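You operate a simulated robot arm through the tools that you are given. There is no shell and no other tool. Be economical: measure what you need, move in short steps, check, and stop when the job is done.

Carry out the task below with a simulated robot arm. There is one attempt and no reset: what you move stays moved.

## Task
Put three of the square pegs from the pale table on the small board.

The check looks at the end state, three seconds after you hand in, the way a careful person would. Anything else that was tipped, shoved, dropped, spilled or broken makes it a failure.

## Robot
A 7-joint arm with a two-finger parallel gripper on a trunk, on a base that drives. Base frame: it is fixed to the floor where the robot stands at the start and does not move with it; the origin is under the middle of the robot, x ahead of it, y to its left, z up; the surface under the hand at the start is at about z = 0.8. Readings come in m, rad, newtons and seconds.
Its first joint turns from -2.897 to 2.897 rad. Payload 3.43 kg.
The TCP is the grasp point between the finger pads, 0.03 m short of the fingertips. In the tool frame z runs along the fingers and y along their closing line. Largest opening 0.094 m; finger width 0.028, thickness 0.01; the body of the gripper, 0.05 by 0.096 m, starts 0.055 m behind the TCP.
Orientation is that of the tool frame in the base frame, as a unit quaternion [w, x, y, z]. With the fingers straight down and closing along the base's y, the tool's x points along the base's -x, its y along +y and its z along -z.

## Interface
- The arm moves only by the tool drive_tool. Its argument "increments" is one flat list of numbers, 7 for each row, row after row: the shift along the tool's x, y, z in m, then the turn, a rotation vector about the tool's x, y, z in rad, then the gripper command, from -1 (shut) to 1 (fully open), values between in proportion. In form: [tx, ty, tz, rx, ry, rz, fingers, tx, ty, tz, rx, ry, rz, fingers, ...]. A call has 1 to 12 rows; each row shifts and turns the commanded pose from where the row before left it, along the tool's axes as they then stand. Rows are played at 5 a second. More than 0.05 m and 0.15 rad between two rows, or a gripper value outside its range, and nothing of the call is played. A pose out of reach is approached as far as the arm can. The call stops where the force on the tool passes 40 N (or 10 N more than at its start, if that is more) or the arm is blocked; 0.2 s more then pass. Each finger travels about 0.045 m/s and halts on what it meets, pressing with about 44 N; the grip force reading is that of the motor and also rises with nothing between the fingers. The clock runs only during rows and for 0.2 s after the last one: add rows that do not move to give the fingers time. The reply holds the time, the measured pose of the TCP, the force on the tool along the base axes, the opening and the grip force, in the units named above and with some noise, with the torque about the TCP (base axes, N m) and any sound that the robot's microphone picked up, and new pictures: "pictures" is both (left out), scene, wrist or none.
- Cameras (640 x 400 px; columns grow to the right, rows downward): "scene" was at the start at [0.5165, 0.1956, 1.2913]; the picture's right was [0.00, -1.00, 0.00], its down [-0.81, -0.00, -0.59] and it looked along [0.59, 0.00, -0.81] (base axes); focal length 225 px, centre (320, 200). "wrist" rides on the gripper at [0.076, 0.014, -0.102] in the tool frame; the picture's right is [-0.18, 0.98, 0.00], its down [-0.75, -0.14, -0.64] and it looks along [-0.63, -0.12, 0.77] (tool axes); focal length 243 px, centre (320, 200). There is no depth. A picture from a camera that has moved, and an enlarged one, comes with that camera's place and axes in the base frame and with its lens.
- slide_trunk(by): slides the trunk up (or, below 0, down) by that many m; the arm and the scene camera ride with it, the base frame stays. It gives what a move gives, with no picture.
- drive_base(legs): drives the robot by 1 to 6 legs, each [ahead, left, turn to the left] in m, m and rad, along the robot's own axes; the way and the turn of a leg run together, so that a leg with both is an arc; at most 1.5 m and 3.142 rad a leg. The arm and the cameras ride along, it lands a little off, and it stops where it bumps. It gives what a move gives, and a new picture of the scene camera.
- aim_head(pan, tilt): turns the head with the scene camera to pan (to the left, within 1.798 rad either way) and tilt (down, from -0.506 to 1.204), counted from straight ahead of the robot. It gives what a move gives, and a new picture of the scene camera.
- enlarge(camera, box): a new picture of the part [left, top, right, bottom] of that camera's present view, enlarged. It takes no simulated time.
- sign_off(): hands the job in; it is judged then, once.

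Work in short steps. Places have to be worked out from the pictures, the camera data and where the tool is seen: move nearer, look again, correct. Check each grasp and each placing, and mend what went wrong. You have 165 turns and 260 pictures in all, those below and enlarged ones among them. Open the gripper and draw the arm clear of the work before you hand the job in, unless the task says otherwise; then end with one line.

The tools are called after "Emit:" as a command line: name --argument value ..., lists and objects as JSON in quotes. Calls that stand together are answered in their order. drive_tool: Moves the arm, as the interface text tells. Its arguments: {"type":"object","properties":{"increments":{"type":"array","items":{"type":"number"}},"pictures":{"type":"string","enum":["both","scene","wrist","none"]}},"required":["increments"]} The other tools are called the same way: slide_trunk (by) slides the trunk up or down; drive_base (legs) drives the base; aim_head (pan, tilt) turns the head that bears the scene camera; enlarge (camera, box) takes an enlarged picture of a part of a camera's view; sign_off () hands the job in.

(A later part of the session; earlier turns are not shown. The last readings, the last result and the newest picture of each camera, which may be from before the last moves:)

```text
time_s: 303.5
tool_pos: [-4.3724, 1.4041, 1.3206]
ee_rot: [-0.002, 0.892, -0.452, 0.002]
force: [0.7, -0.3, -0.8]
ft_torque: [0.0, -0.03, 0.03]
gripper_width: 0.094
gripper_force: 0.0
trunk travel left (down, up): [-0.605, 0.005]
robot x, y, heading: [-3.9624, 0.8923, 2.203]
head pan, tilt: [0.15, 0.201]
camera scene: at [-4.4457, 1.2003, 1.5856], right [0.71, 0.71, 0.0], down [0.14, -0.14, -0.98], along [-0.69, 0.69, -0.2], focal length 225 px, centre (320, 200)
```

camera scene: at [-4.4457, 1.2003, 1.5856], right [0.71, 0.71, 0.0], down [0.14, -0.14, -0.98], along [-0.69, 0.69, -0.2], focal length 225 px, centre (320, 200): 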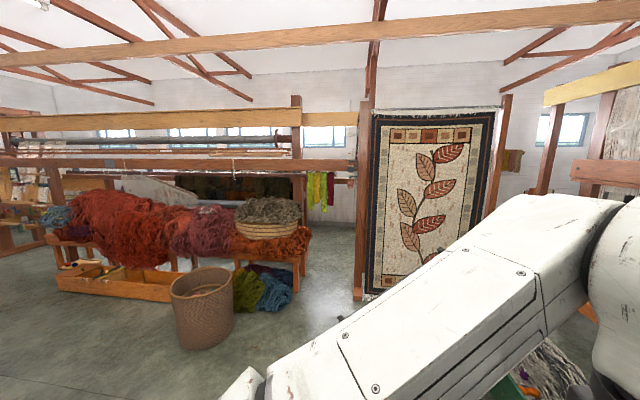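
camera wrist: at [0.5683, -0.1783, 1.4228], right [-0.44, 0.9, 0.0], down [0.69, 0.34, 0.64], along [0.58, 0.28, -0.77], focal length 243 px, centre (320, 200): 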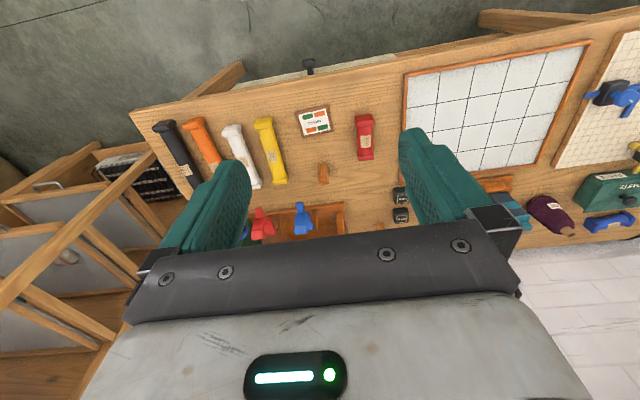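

Emit:
drive_base --legs '[[0.1, -0.13, 0], [1.0, 0, 0.01], [0.7, 0.1, 0]]'

Emit:
aim_head --pan 0.6 --tilt 0.2

```text
time_s: 313.2
tool_pos: [-5.4248, 2.8499, 1.3209]
ee_rot: [-0.001, 0.895, -0.445, 0.001]
force: [0.5, -0.2, 0.0]
ft_torque: [-0.03, 0.01, 0.02]
gripper_width: 0.0943
gripper_force: 0.1
trunk travel left (down, up): [-0.605, 0.005]
robot x, y, heading: [-5.0089, 2.3448, 2.221]
head pan, tilt: [0.15, 0.201]
camera scene: at [-5.4961, 2.6447, 1.5856], right [0.7, 0.72, 0.0], down [0.14, -0.14, -0.98], along [-0.7, 0.68, -0.2], focal length 225 px, centre (320, 200)
```

scene: 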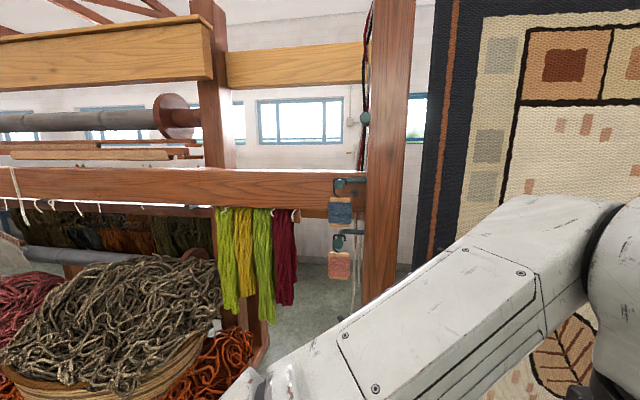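

```text
time_s: 314.1
tool_pos: [-5.4258, 2.8487, 1.3223]
ee_rot: [-0.002, 0.895, -0.446, 0.002]
force: [-0.6, -0.3, 0.4]
ft_torque: [0.01, -0.02, -0.01]
gripper_width: 0.094
gripper_force: 0.0
trunk travel left (down, up): [-0.605, 0.005]
robot x, y, heading: [-5.0111, 2.3468, 2.213]
head pan, tilt: [0.6, 0.201]
camera scene: at [-5.5178, 2.6093, 1.5856], right [0.32, 0.95, 0.0], down [0.19, -0.06, -0.98], along [-0.93, 0.31, -0.2], focal length 225 px, centre (320, 200)
```

scene: 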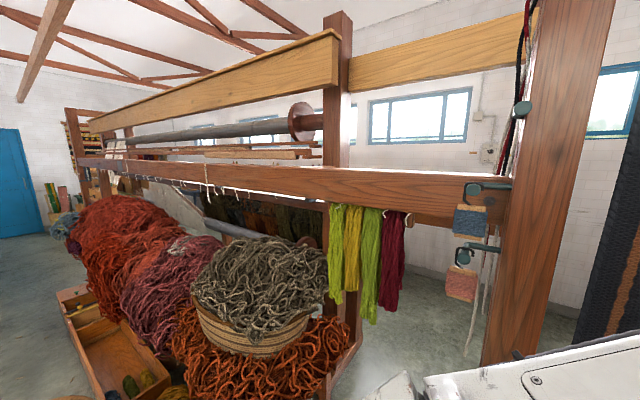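

The loom is joined to the quilt frame: no table there. I return to the start bench for a closer inspection from its right end.

Emit:
drive_base --legs '[[-0.7, -0.1, 0], [-1.0, 0, 0], [-0.1, 0.1, 0], [-0.3, -1.35, 0], [-0.6, 0, 0], [-1.35, 0, 0]]'

Emit:
drive_base --legs '[[0, 0, -1.57], [0.2, -1.45, 0], [0, -0.5, 0]]'

Emit:
aim_head --pan 0.7 --tilt 0.6

```text
time_s: 339.5
tool_pos: [-1.903, 0.4605, 1.3213]
ee_rot: [-0.001, 0.897, -0.442, 0.001]
force: [-0.3, 0.5, 0.2]
ft_torque: [-0.01, 0.02, 0.03]
gripper_width: 0.0941
gripper_force: 0.1
trunk travel left (down, up): [-0.605, 0.005]
robot x, y, heading: [-1.4821, -0.0434, 2.222]
head pan, tilt: [0.6, 0.201]
camera scene: at [-1.9937, 0.2191, 1.5856], right [0.31, 0.95, 0.0], down [0.19, -0.06, -0.98], along [-0.93, 0.3, -0.2], focal length 225 px, centre (320, 200)
```

scene: 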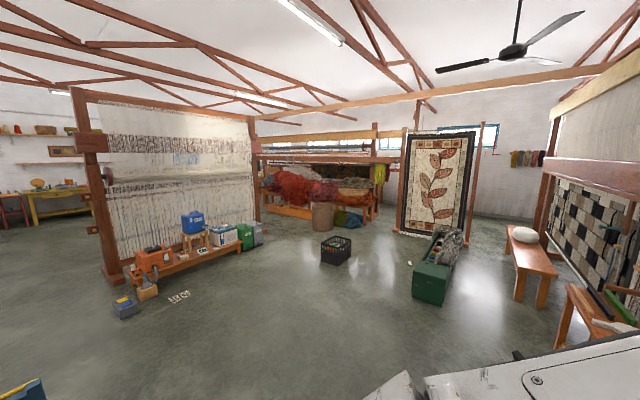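

```text
time_s: 353.1
tool_pos: [0.3511, -1.0623, 1.3207]
ee_rot: [0.0, -0.314, 0.95, -0.002]
force: [-0.4, -0.3, -0.1]
ft_torque: [0.04, 0.02, -0.01]
gripper_width: 0.0939
gripper_force: 0.0
trunk travel left (down, up): [-0.605, 0.005]
robot x, y, heading: [-0.1578, -1.4742, 0.634]
head pan, tilt: [0.6, 0.201]
camera scene: at [0.1129, -0.9655, 1.5856], right [0.94, -0.33, 0.0], down [-0.07, -0.19, -0.98], along [0.32, 0.93, -0.2], focal length 225 px, centre (320, 200)
```

scene: 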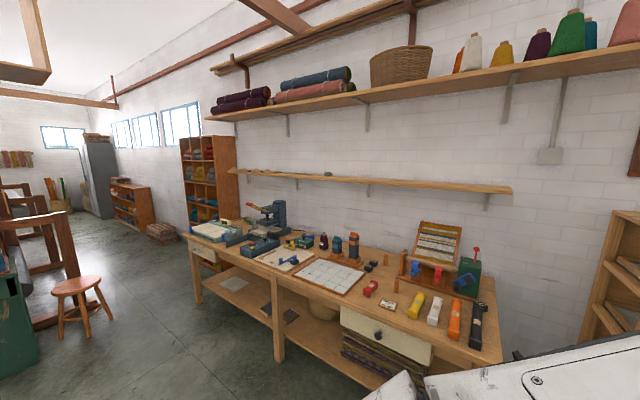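

```text
time_s: 353.9
tool_pos: [0.3515, -1.0613, 1.3216]
ee_rot: [0.0, -0.314, 0.95, -0.001]
force: [0.1, -0.9, -0.3]
ft_torque: [0.02, -0.01, 0.0]
gripper_width: 0.094
gripper_force: 0.1
trunk travel left (down, up): [-0.605, 0.005]
robot x, y, heading: [-0.1585, -1.4762, 0.64]
head pan, tilt: [0.7, 0.6]
camera scene: at [0.1029, -0.9676, 1.5489], right [0.97, -0.23, 0.0], down [-0.13, -0.55, -0.83], along [0.19, 0.8, -0.56], focal length 225 px, centre (320, 200)
```

scene: 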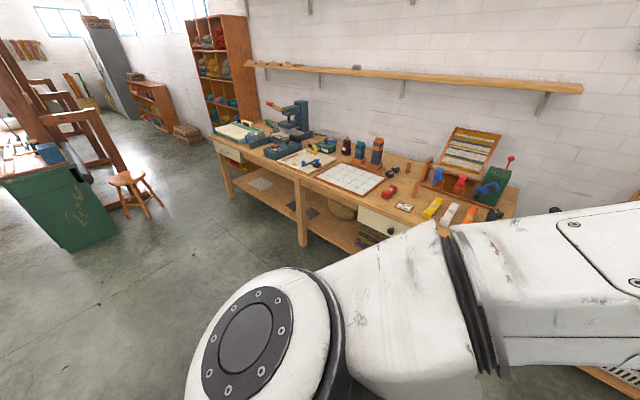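

Emit:
enlarge --camera "scene" --box '[370, 120, 520, 225]'

Emit:
enlarge --camera "scene" --box '[420, 160, 490, 205]'

Emit:
enlarge --camera "scene" --box '[230, 165, 410, 260]'

```text
3.81 times, centred on (445, 172) of scene
camera zoom: at [0.1029, -0.9676, 1.5489], right [0.97, -0.23, 0.0], down [-0.13, -0.55, -0.83], along [0.19, 0.8, -0.56], focal length 858 px, centre (-156, 305)
```

zoom: 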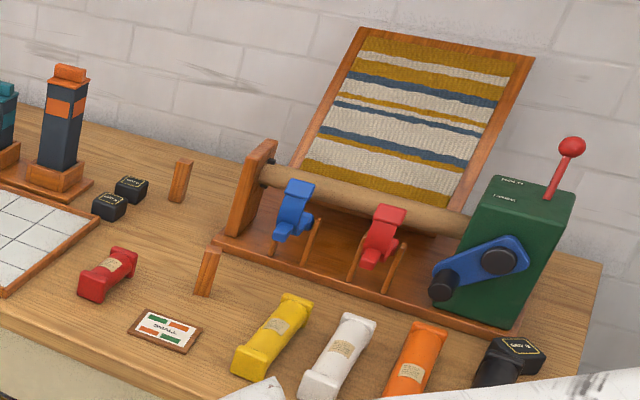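

```text
8.89 times, centred on (455, 182) of scene
camera zoom: at [0.1029, -0.9676, 1.5489], right [0.97, -0.23, 0.0], down [-0.13, -0.55, -0.83], along [0.19, 0.8, -0.56], focal length 2002 px, centre (-880, 356)
```

zoom: 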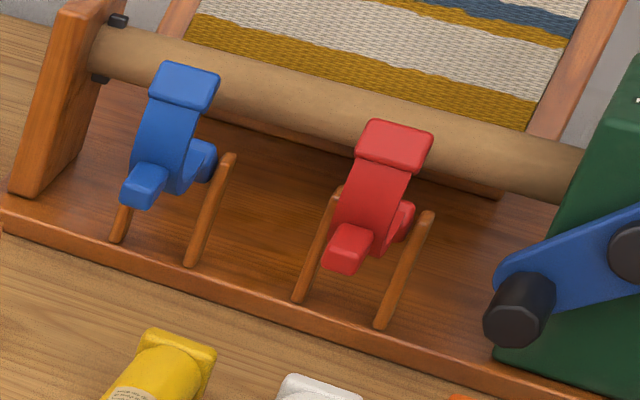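

```text
3.56 times, centred on (320, 212) of scene
camera zoom: at [0.1029, -0.9676, 1.5489], right [0.97, -0.23, 0.0], down [-0.13, -0.55, -0.83], along [0.19, 0.8, -0.56], focal length 801 px, centre (320, 156)
```

zoom: 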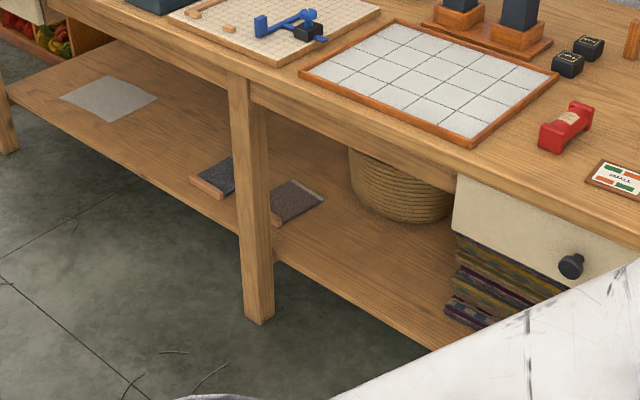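

I check the rack and the blue-topped cabinet at the right of the bench, plus the white table again.

Emit:
aim_head --pan -0.95 --tilt 0.5

Emit:
enlarge --camera "scene" --box '[300, 100, 460, 200]'

```text
time_s: 355.6
tool_pos: [0.3511, -1.0617, 1.3209]
ee_rot: [0.0, -0.314, 0.95, -0.003]
force: [0.6, 0.0, -0.4]
ft_torque: [0.0, -0.02, 0.02]
gripper_width: 0.0939
gripper_force: 0.1
trunk travel left (down, up): [-0.605, 0.005]
robot x, y, heading: [-0.156, -1.4713, 0.633]
head pan, tilt: [-0.949, 0.499]
camera scene: at [0.169, -1.0815, 1.5579], right [-0.31, -0.95, 0.0], down [-0.46, 0.15, -0.88], along [0.84, -0.27, -0.48], focal length 225 px, centre (320, 200)
```

scene: 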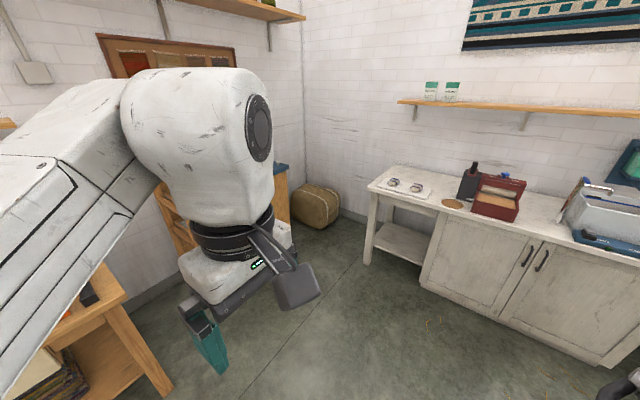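

```text
4.00 times, centred on (380, 150) of scene
camera zoom: at [0.169, -1.0815, 1.5579], right [-0.31, -0.95, 0.0], down [-0.46, 0.15, -0.88], along [0.84, -0.27, -0.48], focal length 901 px, centre (80, 400)
```

zoom: 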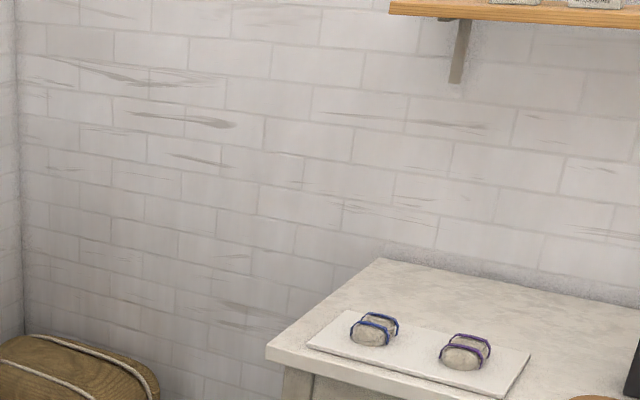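

Emit:
enlarge --camera "scene" --box '[430, 150, 540, 225]'

Emit:
enlarge --camera "scene" --box '[540, 140, 640, 260]'

Emit:
aim_head --pan -1.7 --tilt 0.4

```text
5.33 times, centred on (485, 188) of scene
camera zoom: at [0.169, -1.0815, 1.5579], right [-0.31, -0.95, 0.0], down [-0.46, 0.15, -0.88], along [0.84, -0.27, -0.48], focal length 1201 px, centre (-560, 267)
```

zoom: 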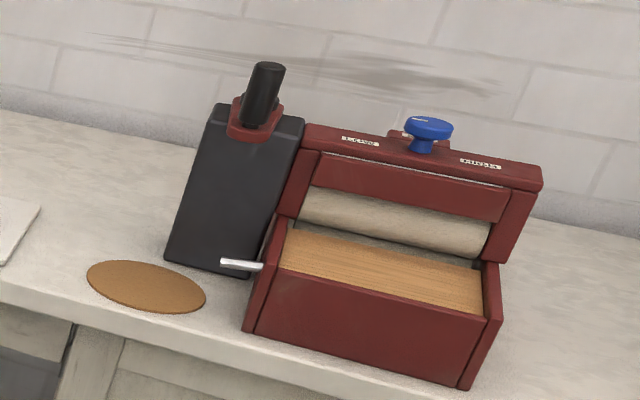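

```text
3.33 times, centred on (590, 200) of scene
camera zoom: at [0.169, -1.0815, 1.5579], right [-0.31, -0.95, 0.0], down [-0.46, 0.15, -0.88], along [0.84, -0.27, -0.48], focal length 751 px, centre (-580, 200)
```

zoom: 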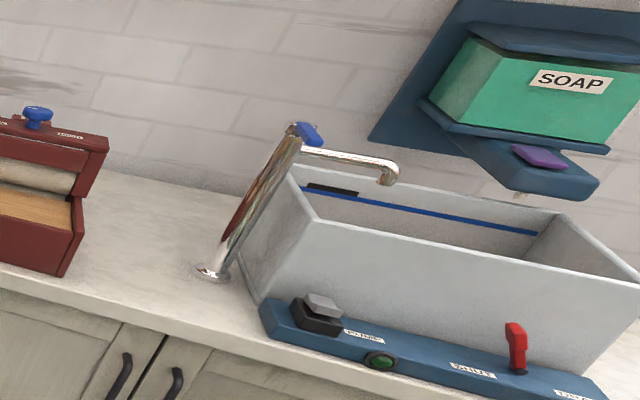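

```text
time_s: 356.7
tool_pos: [0.3511, -1.0618, 1.321]
ee_rot: [0.0, -0.314, 0.95, -0.001]
force: [0.0, -0.1, 0.2]
ft_torque: [-0.02, 0.01, 0.0]
gripper_width: 0.0939
gripper_force: 0.1
trunk travel left (down, up): [-0.605, 0.005]
robot x, y, heading: [-0.1531, -1.4755, 0.635]
head pan, tilt: [-1.7, 0.4]
camera scene: at [0.1275, -1.1345, 1.5671], right [-0.87, -0.49, 0.0], down [-0.19, 0.34, -0.92], along [0.45, -0.8, -0.39], focal length 225 px, centre (320, 200)
```

scene: 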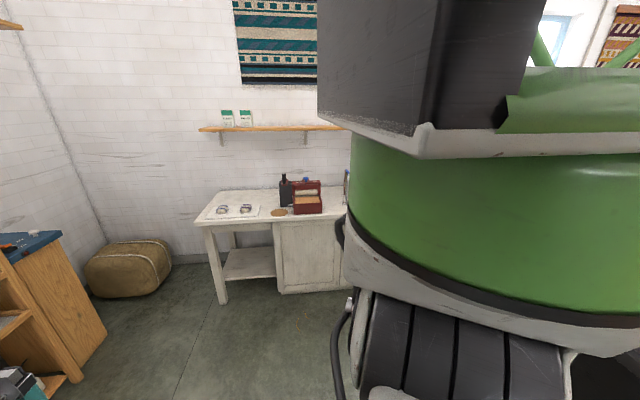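

Let me look very closely at the loose pegs and the card.

Emit:
aim_head --pan 0.6 --tilt 0.65

Emit:
enlarge --camera "scene" --box '[370, 140, 434, 180]'

Emit:
enlarge --camera "scene" --box '[310, 110, 374, 150]'

```text
time_s: 358.9
tool_pos: [0.3513, -1.0616, 1.3195]
ee_rot: [0.0, -0.313, 0.95, -0.002]
force: [-0.5, -0.4, -0.7]
ft_torque: [0.01, 0.01, 0.02]
gripper_width: 0.0938
gripper_force: 0.1
trunk travel left (down, up): [-0.605, 0.005]
robot x, y, heading: [-0.1556, -1.4733, 0.636]
head pan, tilt: [0.6, 0.649]
camera scene: at [0.1108, -0.9716, 1.5446], right [0.94, -0.33, 0.0], down [-0.2, -0.57, -0.8], along [0.26, 0.75, -0.6], focal length 225 px, centre (320, 200)
```

scene: 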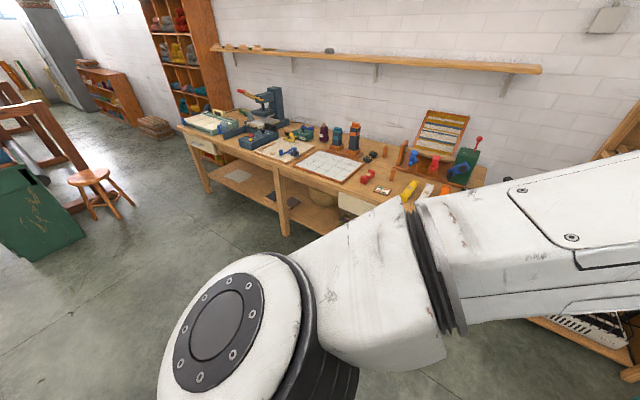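

```text
10.00 times, centred on (402, 160) of scene
camera zoom: at [0.1108, -0.9716, 1.5446], right [0.94, -0.33, 0.0], down [-0.2, -0.57, -0.8], along [0.26, 0.75, -0.6], focal length 2252 px, centre (-500, 600)
```

zoom: 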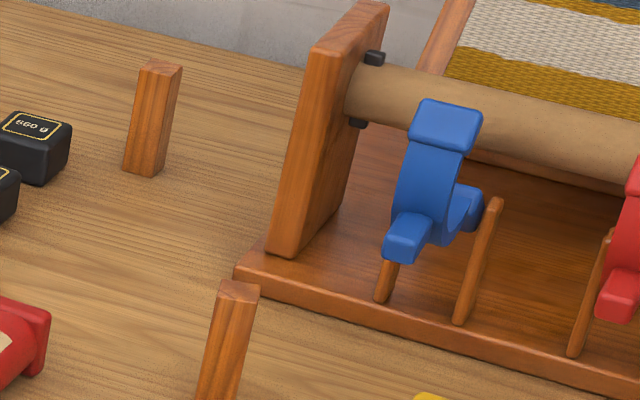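

```text
10.00 times, centred on (342, 130) of scene
camera zoom: at [0.1108, -0.9716, 1.5446], right [0.94, -0.33, 0.0], down [-0.2, -0.57, -0.8], along [0.26, 0.75, -0.6], focal length 2252 px, centre (100, 900)
```

zoom: 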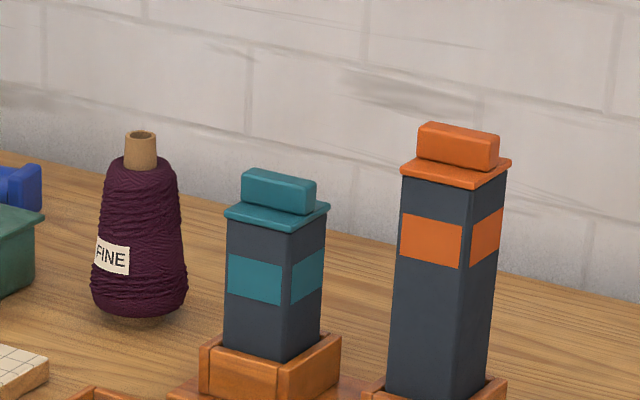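

All loose pegs seen here number three, and no matching board. One bench (behind the big loom, window wall) is still unseen; I go there via the known aisle.

Emit:
drive_base --legs '[[0, -0.5, 0], [0, 0, -3.141], [1.5, 0, 0], [1.5, 0, 0], [1.5, 0, 0], [1.45, 0, 0]]'

Emit:
drive_base --legs '[[0.85, 0, 0], [0, 0, -1.57], [1.45, 0, 0]]'

```text
time_s: 397.0
tool_pos: [-5.0948, -5.9197, 1.3219]
ee_rot: [-0.002, 0.947, 0.322, 0.001]
force: [0.5, 0.7, 0.6]
ft_torque: [0.0, 0.02, 0.0]
gripper_width: 0.094
gripper_force: 0.1
trunk travel left (down, up): [-0.605, 0.005]
robot x, y, heading: [-4.5918, -5.4996, -2.486]
head pan, tilt: [0.6, 0.649]
camera scene: at [-4.85, -6.0051, 1.5446], right [-0.95, 0.31, 0.0], down [0.19, 0.57, -0.8], along [-0.25, -0.76, -0.6], focal length 225 px, centre (320, 200)
```

scene: 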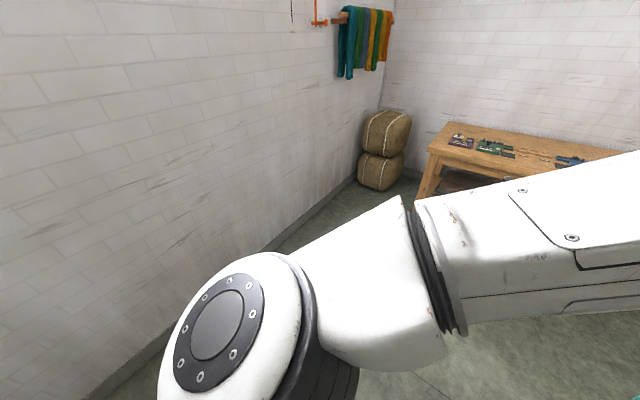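

```text
time_s: 412.2
tool_pos: [-6.5425, -4.3335, 1.3212]
ee_rot: [-0.001, 0.892, -0.452, 0.002]
force: [-0.3, -0.2, 0.6]
ft_torque: [0.02, 0.0, -0.01]
gripper_width: 0.0942
gripper_force: 0.0
trunk travel left (down, up): [-0.605, 0.005]
robot x, y, heading: [-6.1358, -4.8448, 2.204]
head pan, tilt: [0.6, 0.649]
camera scene: at [-6.6328, -4.5746, 1.5446], right [0.33, 0.94, 0.0], down [0.57, -0.2, -0.8], along [-0.75, 0.26, -0.6], focal length 225 px, centre (320, 200)
```

scene: 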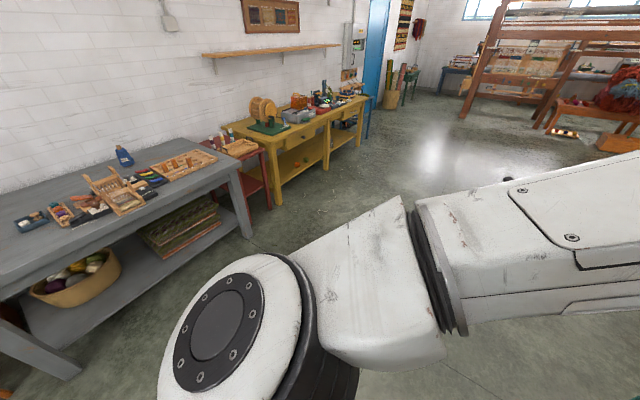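

Good view of the grey table from here; enlarge the tie-up board.

Emit:
enlarge --camera "scene" --box '[130, 140, 226, 200]'

Emit:
enlarge --camera "scene" --box '[0, 150, 140, 240]'

Emit:
drive_base --legs '[[1.45, 0, 0], [1.45, 0, 0], [0.6, 0.85, 0], [1.2, 0, 0], [0.4, 0.0, 0]]'

```text
6.67 times, centred on (178, 170) of scene
camera zoom: at [-6.6328, -4.5746, 1.5446], right [0.33, 0.94, 0.0], down [0.57, -0.2, -0.8], along [-0.75, 0.26, -0.6], focal length 1501 px, centre (1267, 400)
```

zoom: 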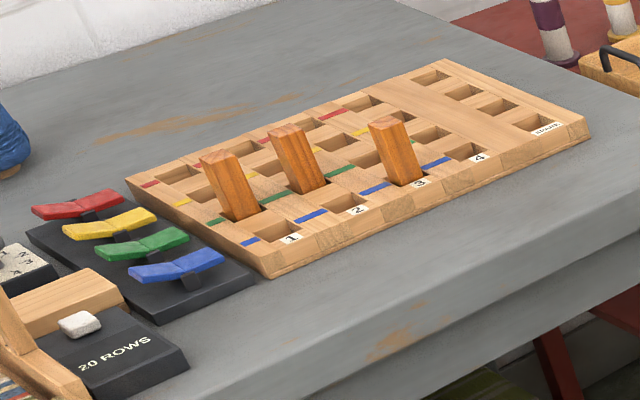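

```text
4.44 times, centred on (70, 195) of scene
camera zoom: at [-6.6328, -4.5746, 1.5446], right [0.33, 0.94, 0.0], down [0.57, -0.2, -0.8], along [-0.75, 0.26, -0.6], focal length 1001 px, centre (1431, 222)
```

zoom: 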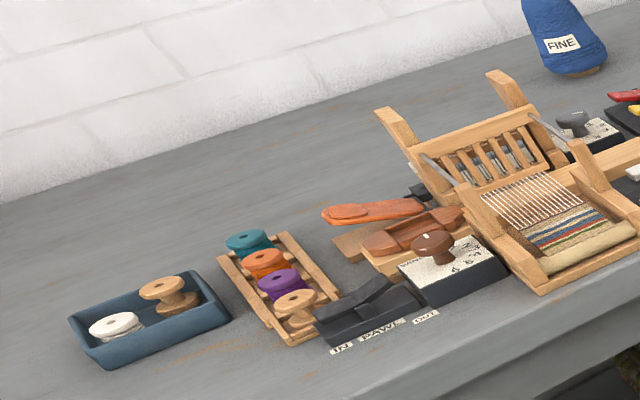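

```text
time_s: 438.9
tool_pos: [-10.2392, -0.7135, 1.3217]
ee_rot: [-0.001, 0.893, -0.45, 0.002]
force: [-0.4, -0.1, 0.3]
ft_torque: [0.03, 0.0, 0.03]
gripper_width: 0.0939
gripper_force: 0.0
trunk travel left (down, up): [-0.605, 0.005]
robot x, y, heading: [-9.8262, -1.2247, 2.207]
head pan, tilt: [0.6, 0.649]
camera scene: at [-10.3279, -0.9544, 1.5446], right [0.33, 0.94, 0.0], down [0.57, -0.2, -0.8], along [-0.75, 0.26, -0.6], focal length 225 px, centre (320, 200)
```

scene: 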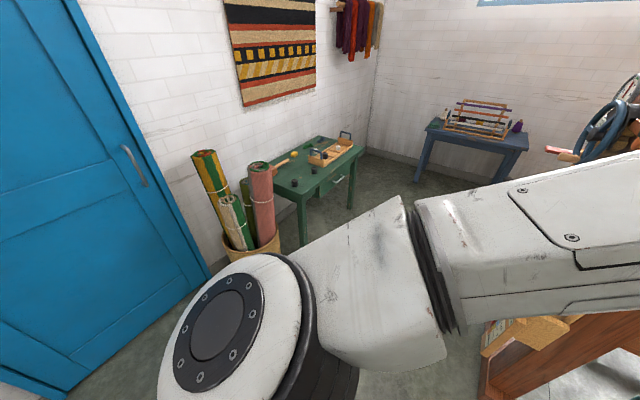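

Emit:
drive_base --legs '[[0.45, 0.35, 0]]'

Emit:
aim_head --pan -0.35 --tilt 0.15

```text
time_s: 442.2
tool_pos: [-10.79, -0.5557, 1.3205]
ee_rot: [-0.001, 0.893, -0.45, 0.0]
force: [0.2, -0.3, -0.2]
ft_torque: [0.0, -0.02, 0.0]
gripper_width: 0.094
gripper_force: 0.0
trunk travel left (down, up): [-0.605, 0.005]
robot x, y, heading: [-10.3814, -1.0632, 2.206]
head pan, tilt: [0.6, 0.649]
camera scene: at [-10.8789, -0.7967, 1.5446], right [0.33, 0.94, 0.0], down [0.57, -0.2, -0.8], along [-0.75, 0.26, -0.6], focal length 225 px, centre (320, 200)
```

scene: 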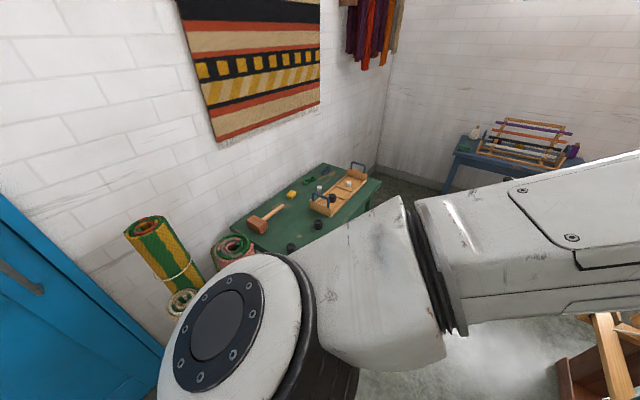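

```text
time_s: 443.4
tool_pos: [-10.7905, -0.5556, 1.32]
ee_rot: [-0.001, 0.893, -0.45, 0.0]
force: [-0.2, -0.2, 0.5]
ft_torque: [0.02, -0.01, 0.0]
gripper_width: 0.0939
gripper_force: 0.1
trunk travel left (down, up): [-0.605, 0.005]
robot x, y, heading: [-10.3777, -1.0634, 2.21]
head pan, tilt: [-0.351, 0.15]
camera scene: at [-10.8231, -0.7363, 1.5903], right [0.96, 0.28, 0.0], down [0.04, -0.14, -0.99], along [-0.28, 0.95, -0.15], focal length 225 px, centre (320, 200)
```

scene: 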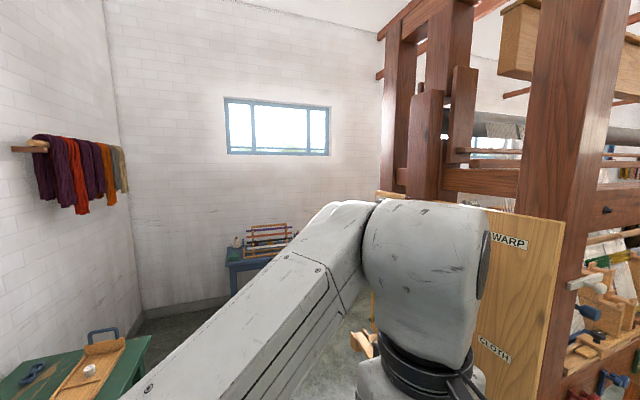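

Emit:
drive_base --legs '[[0.45, 0.05, 0], [0, 0, 0.8]]'

Emit:
aim_head --pan -1.4 --tilt 0.2

```text
time_s: 448.2
tool_pos: [-11.3358, -0.6833, 1.3216]
ee_rot: [-0.001, 0.998, -0.065, 0.001]
force: [-0.8, 0.0, 0.0]
ft_torque: [-0.03, -0.01, -0.01]
gripper_width: 0.094
gripper_force: 0.1
trunk travel left (down, up): [-0.605, 0.005]
robot x, y, heading: [-10.6812, -0.7389, 3.015]
head pan, tilt: [-0.351, 0.15]
camera scene: at [-11.227, -0.8323, 1.5903], right [0.46, 0.89, 0.0], down [0.13, -0.07, -0.99], along [-0.88, 0.46, -0.15], focal length 225 px, centre (320, 200)
```

scene: 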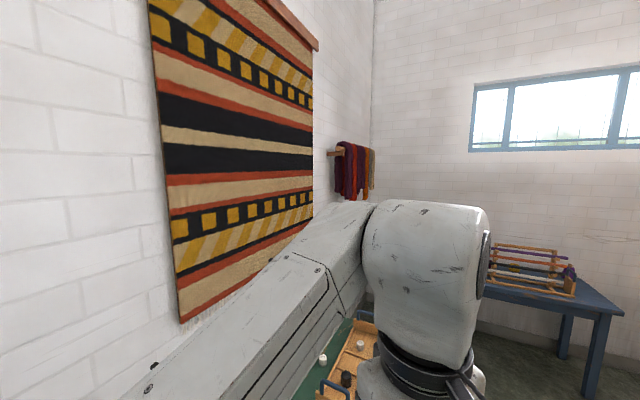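

```text
time_s: 449.5
tool_pos: [-11.3355, -0.6823, 1.3212]
ee_rot: [0.0, 0.998, -0.065, 0.0]
force: [-0.5, 0.4, 0.3]
ft_torque: [-0.02, 0.04, 0.01]
gripper_width: 0.094
gripper_force: 0.0
trunk travel left (down, up): [-0.605, 0.005]
robot x, y, heading: [-10.683, -0.738, 3.014]
head pan, tilt: [-1.4, 0.201]
camera scene: at [-11.1487, -0.7821, 1.5856], right [1.0, 0.04, 0.0], down [0.01, -0.2, -0.98], along [-0.04, 0.98, -0.2], focal length 225 px, centre (320, 200)
```

scene: 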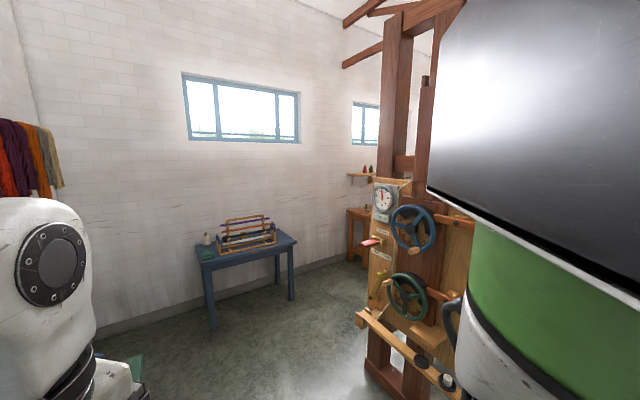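

Emit:
drive_base --legs '[[0.45, -0.43, 0]]'

Emit:
aim_head --pan -1.6 --tilt 0.25

```text
time_s: 453.0
tool_pos: [-11.722, -0.1914, 1.3224]
ee_rot: [-0.001, 0.998, -0.067, 0.001]
force: [0.0, 0.8, -0.4]
ft_torque: [-0.01, -0.02, -0.01]
gripper_width: 0.0938
gripper_force: 0.1
trunk travel left (down, up): [-0.605, 0.005]
robot x, y, heading: [-11.0705, -0.2528, 3.006]
head pan, tilt: [-1.4, 0.201]
camera scene: at [-11.5362, -0.2924, 1.5856], right [1.0, 0.04, 0.0], down [0.01, -0.2, -0.98], along [-0.04, 0.98, -0.2], focal length 225 px, centre (320, 200)
```

scene: 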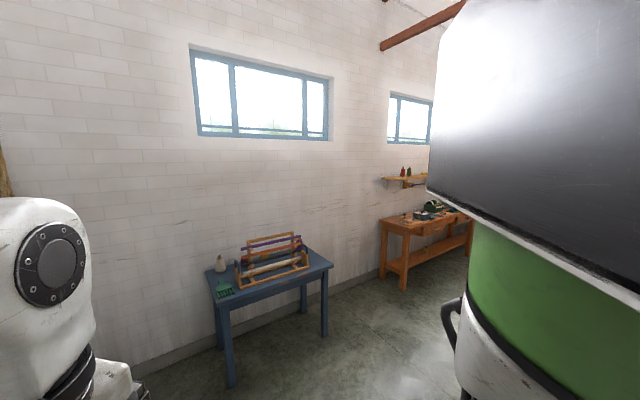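

```text
time_s: 453.8
tool_pos: [-11.7219, -0.1919, 1.3217]
ee_rot: [-0.002, 0.998, -0.067, 0.001]
force: [0.4, 0.3, 0.1]
ft_torque: [0.0, -0.02, -0.01]
gripper_width: 0.0938
gripper_force: 0.1
trunk travel left (down, up): [-0.605, 0.005]
robot x, y, heading: [-11.0689, -0.2511, 3.006]
head pan, tilt: [-1.6, 0.25]
camera scene: at [-11.5176, -0.2934, 1.5811], right [0.99, -0.16, 0.0], down [-0.04, -0.24, -0.97], along [0.16, 0.96, -0.25], focal length 225 px, centre (320, 200)
```

scene: 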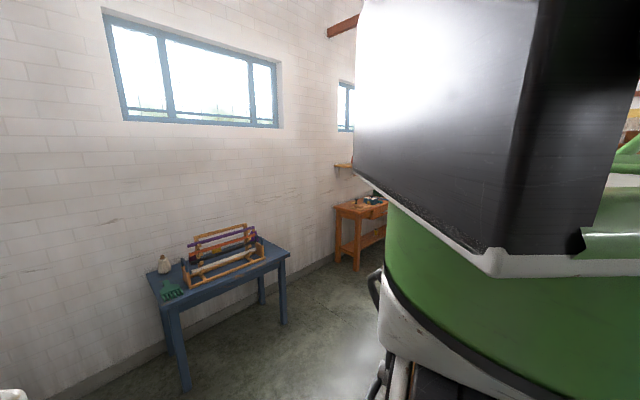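

Emit:
drive_base --legs '[[0, 0, -0.45]]'

Emit:
aim_head --pan -1.3 --tilt 0.25

Emit:
enlarge --camera "scene" --box '[200, 150, 440, 300]'

```text
time_s: 455.5
tool_pos: [-11.631, 0.0871, 1.3223]
ee_rot: [0.0, 0.958, -0.288, 0.001]
force: [-0.2, 0.4, 0.0]
ft_torque: [-0.01, -0.01, 0.02]
gripper_width: 0.094
gripper_force: 0.0
trunk travel left (down, up): [-0.605, 0.005]
robot x, y, heading: [-11.0707, -0.2487, 2.557]
head pan, tilt: [-1.6, 0.25]
camera scene: at [-11.4911, -0.0936, 1.5811], right [0.82, -0.58, 0.0], down [-0.14, -0.2, -0.97], along [0.56, 0.79, -0.25], focal length 225 px, centre (320, 200)
```

scene: 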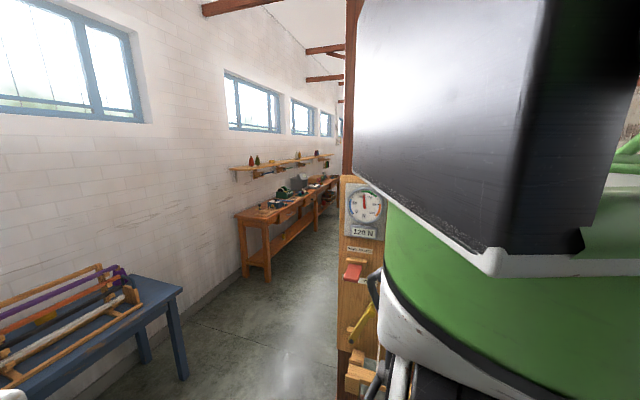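

```text
time_s: 456.3
tool_pos: [-11.6322, 0.085, 1.3203]
ee_rot: [-0.001, 0.958, -0.288, 0.002]
force: [-0.7, 0.2, -0.3]
ft_torque: [-0.03, 0.02, -0.02]
gripper_width: 0.094
gripper_force: 0.0
trunk travel left (down, up): [-0.605, 0.005]
robot x, y, heading: [-11.0676, -0.2536, 2.558]
head pan, tilt: [-1.3, 0.25]
camera scene: at [-11.516, -0.0811, 1.5811], right [0.95, -0.31, 0.0], down [-0.08, -0.23, -0.97], along [0.3, 0.92, -0.25], focal length 225 px, centre (320, 200)
```

scene: 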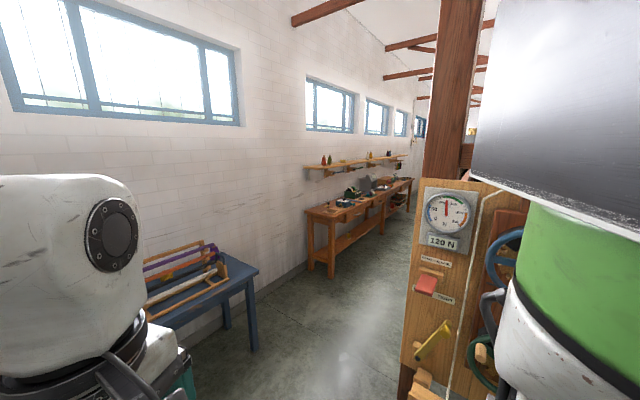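

```text
2.67 times, centred on (320, 225) of scene
camera zoom: at [-11.516, -0.0811, 1.5811], right [0.95, -0.31, 0.0], down [-0.08, -0.23, -0.97], along [0.3, 0.92, -0.25], focal length 600 px, centre (320, 133)
```

zoom: 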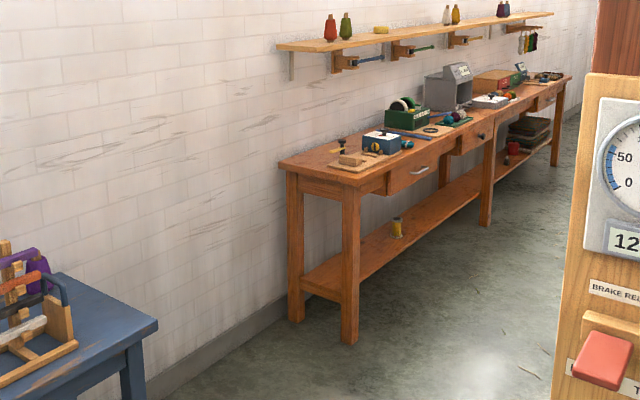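

A full workbench here. Zoom on its top.

Emit:
enlarge --camera "scene" --box '[300, 175, 364, 215]'

Emit:
enlarge --camera "scene" --box '[350, 165, 414, 205]'

```text
10.00 times, centred on (332, 195) of scene
camera zoom: at [-11.516, -0.0811, 1.5811], right [0.95, -0.31, 0.0], down [-0.08, -0.23, -0.97], along [0.3, 0.92, -0.25], focal length 2252 px, centre (200, 250)
```

zoom: 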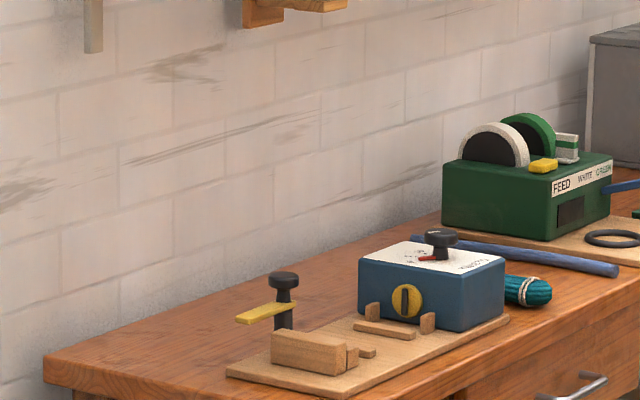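

```text
10.00 times, centred on (382, 185) of scene
camera zoom: at [-11.516, -0.0811, 1.5811], right [0.95, -0.31, 0.0], down [-0.08, -0.23, -0.97], along [0.3, 0.92, -0.25], focal length 2252 px, centre (-300, 350)
```

zoom: 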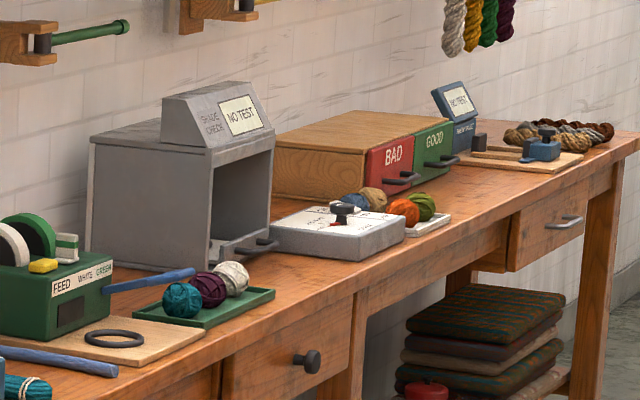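

No pegs there either. Conclusion: the pegs are the three loose ones on the pale start bench (others sit in the grey table's tie-up). I head back to the start bench and will inspect it from above with the wrist camera.

Emit:
drive_base --legs '[[-1.36, 0.48, 0], [-0.56, -0.54, 0], [0, 0, 2.798]]'

Emit:
drive_base --legs '[[1.4, 0.4, 0], [1.5, 0, 0], [1.5, 0, 0], [1.5, 0, 0], [0.25, 0, 0]]'

```text
time_s: 473.8
tool_pos: [-9.011, -1.7594, 1.3206]
ee_rot: [-0.001, 0.445, 0.895, 0.001]
force: [-0.5, 0.2, -0.2]
ft_torque: [0.05, 0.0, -0.02]
gripper_width: 0.094
gripper_force: 0.0
trunk travel left (down, up): [-0.605, 0.005]
robot x, y, heading: [-9.4309, -1.2541, -0.927]
head pan, tilt: [-1.3, 0.25]
camera scene: at [-9.0619, -1.5634, 1.5811], right [-0.79, 0.61, 0.0], down [0.15, 0.2, -0.97], along [-0.59, -0.77, -0.25], focal length 225 px, centre (320, 200)
```

scene: 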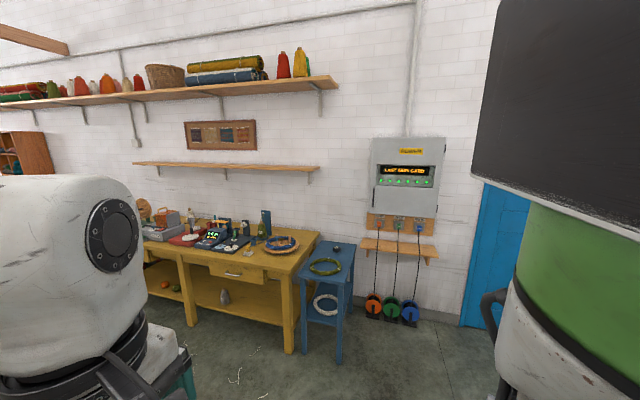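

```text
time_s: 503.6
tool_pos: [-4.9451, -6.4108, 1.32]
ee_rot: [-0.001, 0.446, 0.895, 0.0]
force: [0.8, -0.4, 0.2]
ft_torque: [0.04, 0.0, 0.06]
gripper_width: 0.094
gripper_force: 0.1
trunk travel left (down, up): [-0.605, 0.005]
robot x, y, heading: [-5.3611, -5.9038, -0.926]
head pan, tilt: [-1.3, 0.25]
camera scene: at [-4.9959, -6.2141, 1.5811], right [-0.79, 0.61, 0.0], down [0.15, 0.2, -0.97], along [-0.59, -0.77, -0.25], focal length 225 px, centre (320, 200)
```

scene: 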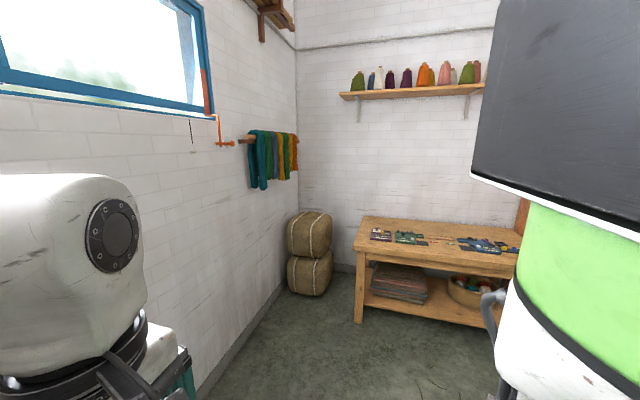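

Emit:
drive_base --legs '[[0, 0, 1.57], [1.5, 0, 0], [1.5, 0, 0], [1.5, 0, 0]]'

Emit:
enlarge --camera "scene" --box '[100, 100, 480, 340]'

```text
time_s: 528.9
tool_pos: [-1.1887, -2.8752, 1.3208]
ee_rot: [0.0, -0.3, 0.954, -0.002]
force: [-0.9, -0.1, -0.4]
ft_torque: [0.0, 0.0, 0.02]
gripper_width: 0.0938
gripper_force: 0.1
trunk travel left (down, up): [-0.605, 0.005]
robot x, y, heading: [-1.7098, -3.2729, 0.609]
head pan, tilt: [-1.3, 0.25]
camera scene: at [-1.3854, -2.9193, 1.5811], right [-0.64, -0.77, 0.0], down [-0.19, 0.16, -0.97], along [0.75, -0.62, -0.25], focal length 225 px, centre (320, 200)
```

scene: 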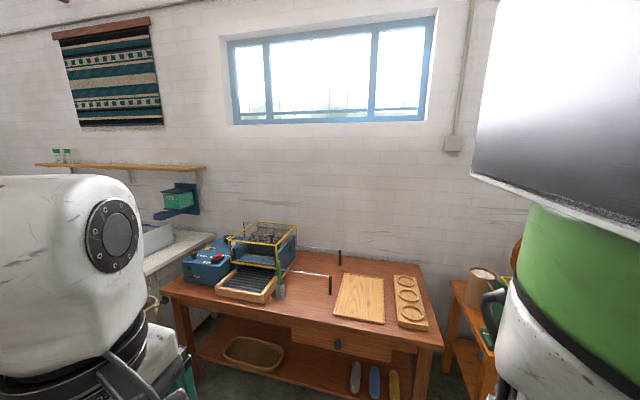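

```text
1.67 times, centred on (290, 220) of scene
camera zoom: at [-1.3854, -2.9193, 1.5811], right [-0.64, -0.77, 0.0], down [-0.19, 0.16, -0.97], along [0.75, -0.62, -0.25], focal length 375 px, centre (370, 167)
```

zoom: 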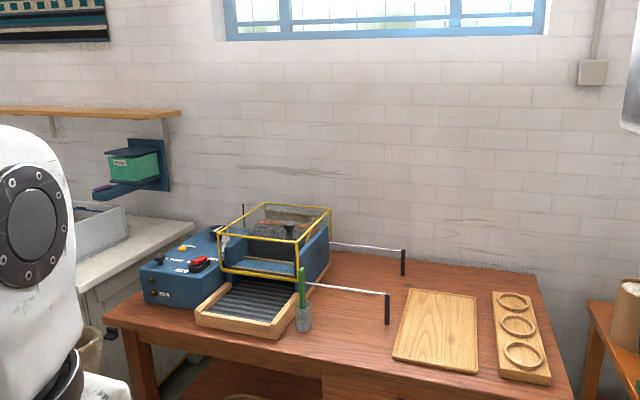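

I continue to the start bench and stop in front of it.

Emit:
drive_base --legs '[[0, 0, 0.035], [1.3, 0, 0], [1.2, 0, 0], [0, 1.2, 0], [0.55, 0, 0]]'

Emit:
aim_head --pan 0.0 --tilt 0.9

Emit:
drive_tool --increments '[0, 0, 0, 0, 0, 0, 1]' --pictures "wrist"

```text
time_s: 549.9
tool_pos: [0.4921, -0.0662, 1.3214]
ee_rot: [-0.001, -0.318, 0.948, -0.002]
force: [-0.5, 0.8, -0.2]
ft_torque: [0.01, 0.0, -0.02]
gripper_width: 0.0939
gripper_force: 0.0
trunk travel left (down, up): [-0.605, 0.005]
robot x, y, heading: [-0.017, -0.4855, 0.648]
head pan, tilt: [-1.3, 0.25]
camera scene: at [0.2972, -0.1184, 1.5811], right [-0.61, -0.8, 0.0], down [-0.2, 0.15, -0.97], along [0.77, -0.59, -0.25], focal length 225 px, centre (320, 200)
```

scene: 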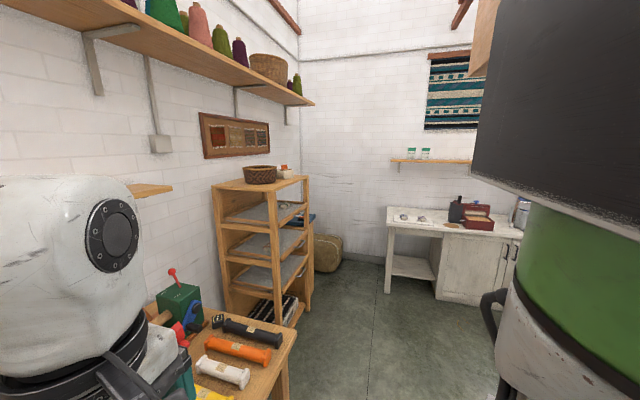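

```text
time_s: 551.4
tool_pos: [0.4922, -0.0652, 1.321]
ee_rot: [-0.001, -0.319, 0.948, -0.001]
force: [0.1, -0.1, 0.6]
ft_torque: [0.01, 0.02, 0.01]
gripper_width: 0.0937
gripper_force: 0.0
trunk travel left (down, up): [-0.605, 0.005]
robot x, y, heading: [-0.0113, -0.486, 0.647]
head pan, tilt: [0.0, 0.901]
camera scene: at [0.2832, -0.0162, 1.5241], right [0.6, -0.8, 0.0], down [-0.62, -0.47, -0.62], along [0.5, 0.38, -0.78], focal length 225 px, centre (320, 200)
```

scene: 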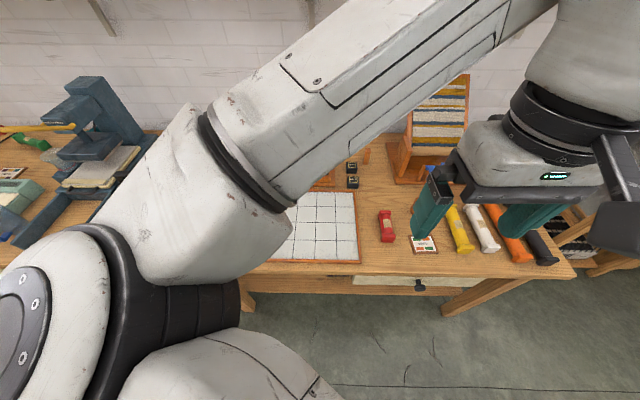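

```text
time_s: 551.8
tool_pos: [0.4914, -0.0657, 1.3218]
ee_rot: [0.001, -0.319, 0.948, -0.001]
force: [0.3, 0.6, -0.3]
ft_torque: [-0.02, 0.03, 0.02]
gripper_width: 0.0938
gripper_force: 0.0
trunk travel left (down, up): [-0.605, 0.005]
robot x, y, heading: [-0.0116, -0.4876, 0.646]
head pan, tilt: [0.0, 0.901]
camera wrist: at [0.4232, -0.1015, 1.4227], right [-0.45, 0.89, 0.0], down [0.69, 0.35, 0.64], along [0.57, 0.28, -0.77], focal length 243 px, centre (320, 200)
```

wrist: 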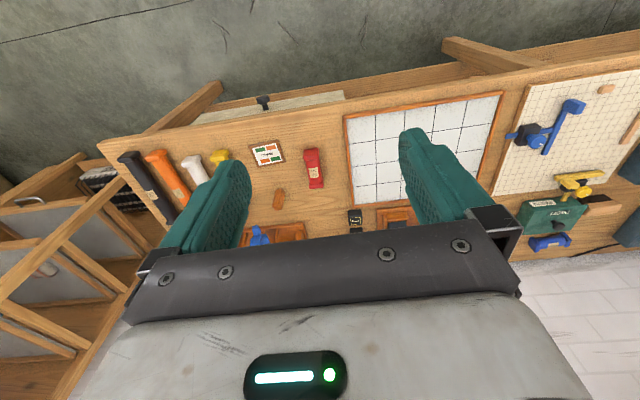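

Triangulating the pegs from my earlier views shows at least four square pegs on this pale bench (two hidden behind the stamps), so this is the pale table; the only small board is the framed one marked SMALL at about (0.79, -0.08). I close in on the bench and lower the trunk to work.

Emit:
slide_trunk --by -0.2

Emit:
drive_base --legs '[[0.25, -0.0, 0]]'

Emit:
drive_tool --increments '[0, 0, 0, 0, 0, 0, 1]' --pictures "wrist"

```text
time_s: 553.9
tool_pos: [0.4924, -0.0655, 1.1205]
ee_rot: [-0.002, -0.319, 0.948, -0.001]
force: [0.4, 0.3, -0.2]
ft_torque: [0.0, 0.03, -0.01]
gripper_width: 0.0939
gripper_force: 0.1
trunk travel left (down, up): [-0.405, 0.205]
robot x, y, heading: [-0.0138, -0.4833, 0.647]
head pan, tilt: [0.0, 0.901]
```

```text
time_s: 555.8
tool_pos: [0.6895, 0.0857, 1.1198]
ee_rot: [-0.001, -0.32, 0.947, -0.001]
force: [-0.2, -0.3, 0.7]
ft_torque: [-0.02, -0.02, -0.03]
gripper_width: 0.0941
gripper_force: 0.0
trunk travel left (down, up): [-0.405, 0.205]
robot x, y, heading: [0.1872, -0.3351, 0.65]
head pan, tilt: [0.0, 0.901]
camera scene: at [0.4809, 0.1351, 1.3241], right [0.61, -0.8, 0.0], down [-0.62, -0.47, -0.62], along [0.49, 0.38, -0.78], focal length 225 px, centre (320, 200)
```

scene: 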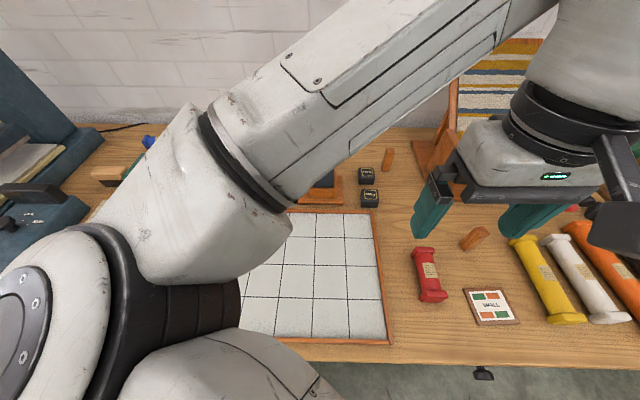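

```text
time_s: 556.1
tool_pos: [0.6899, 0.0843, 1.1214]
ee_rot: [-0.001, -0.32, 0.947, -0.001]
force: [0.3, -0.7, 0.3]
ft_torque: [-0.02, 0.01, 0.0]
gripper_width: 0.094
gripper_force: 0.1
trunk travel left (down, up): [-0.405, 0.205]
robot x, y, heading: [0.186, -0.335, 0.654]
head pan, tilt: [0.0, 0.901]
camera wrist: at [0.6212, 0.0502, 1.2227], right [-0.45, 0.89, 0.0], down [0.69, 0.35, 0.64], along [0.57, 0.29, -0.77], focal length 243 px, centre (320, 200)
```

wrist: 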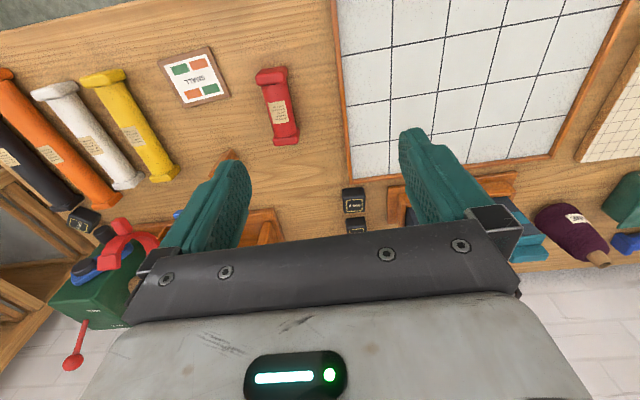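

P3 is at about (0.908, 0.002), card centre (0.796, -0.081), P2 about (1.045, 0.29). Zoom for peg orientation and card size.

Emit:
enlarge --camera "scene" --box '[440, 215, 536, 335]'

Emit:
enlarge --camera "scene" --box '[340, 135, 420, 215]'

```text
3.33 times, centred on (488, 275) of scene
camera zoom: at [0.481, 0.1352, 1.3241], right [0.61, -0.8, 0.0], down [-0.62, -0.47, -0.62], along [0.49, 0.38, -0.78], focal length 751 px, centre (-240, -50)
```

zoom: 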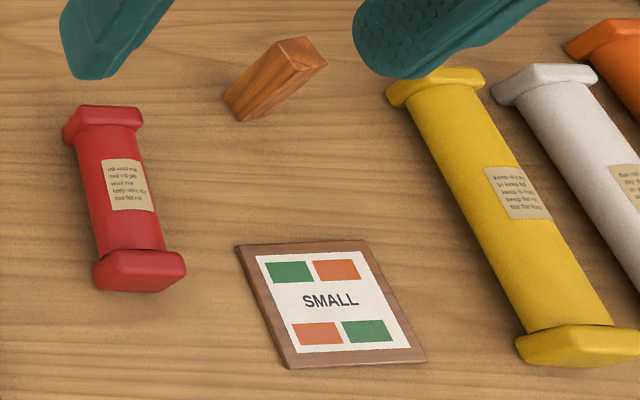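

```text
5.00 times, centred on (380, 175) of scene
camera zoom: at [0.481, 0.1352, 1.3241], right [0.61, -0.8, 0.0], down [-0.62, -0.47, -0.62], along [0.49, 0.38, -0.78], focal length 1126 px, centre (20, 325)
```

zoom: 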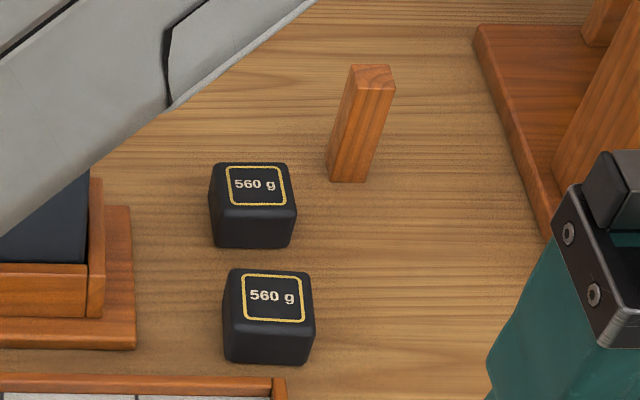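

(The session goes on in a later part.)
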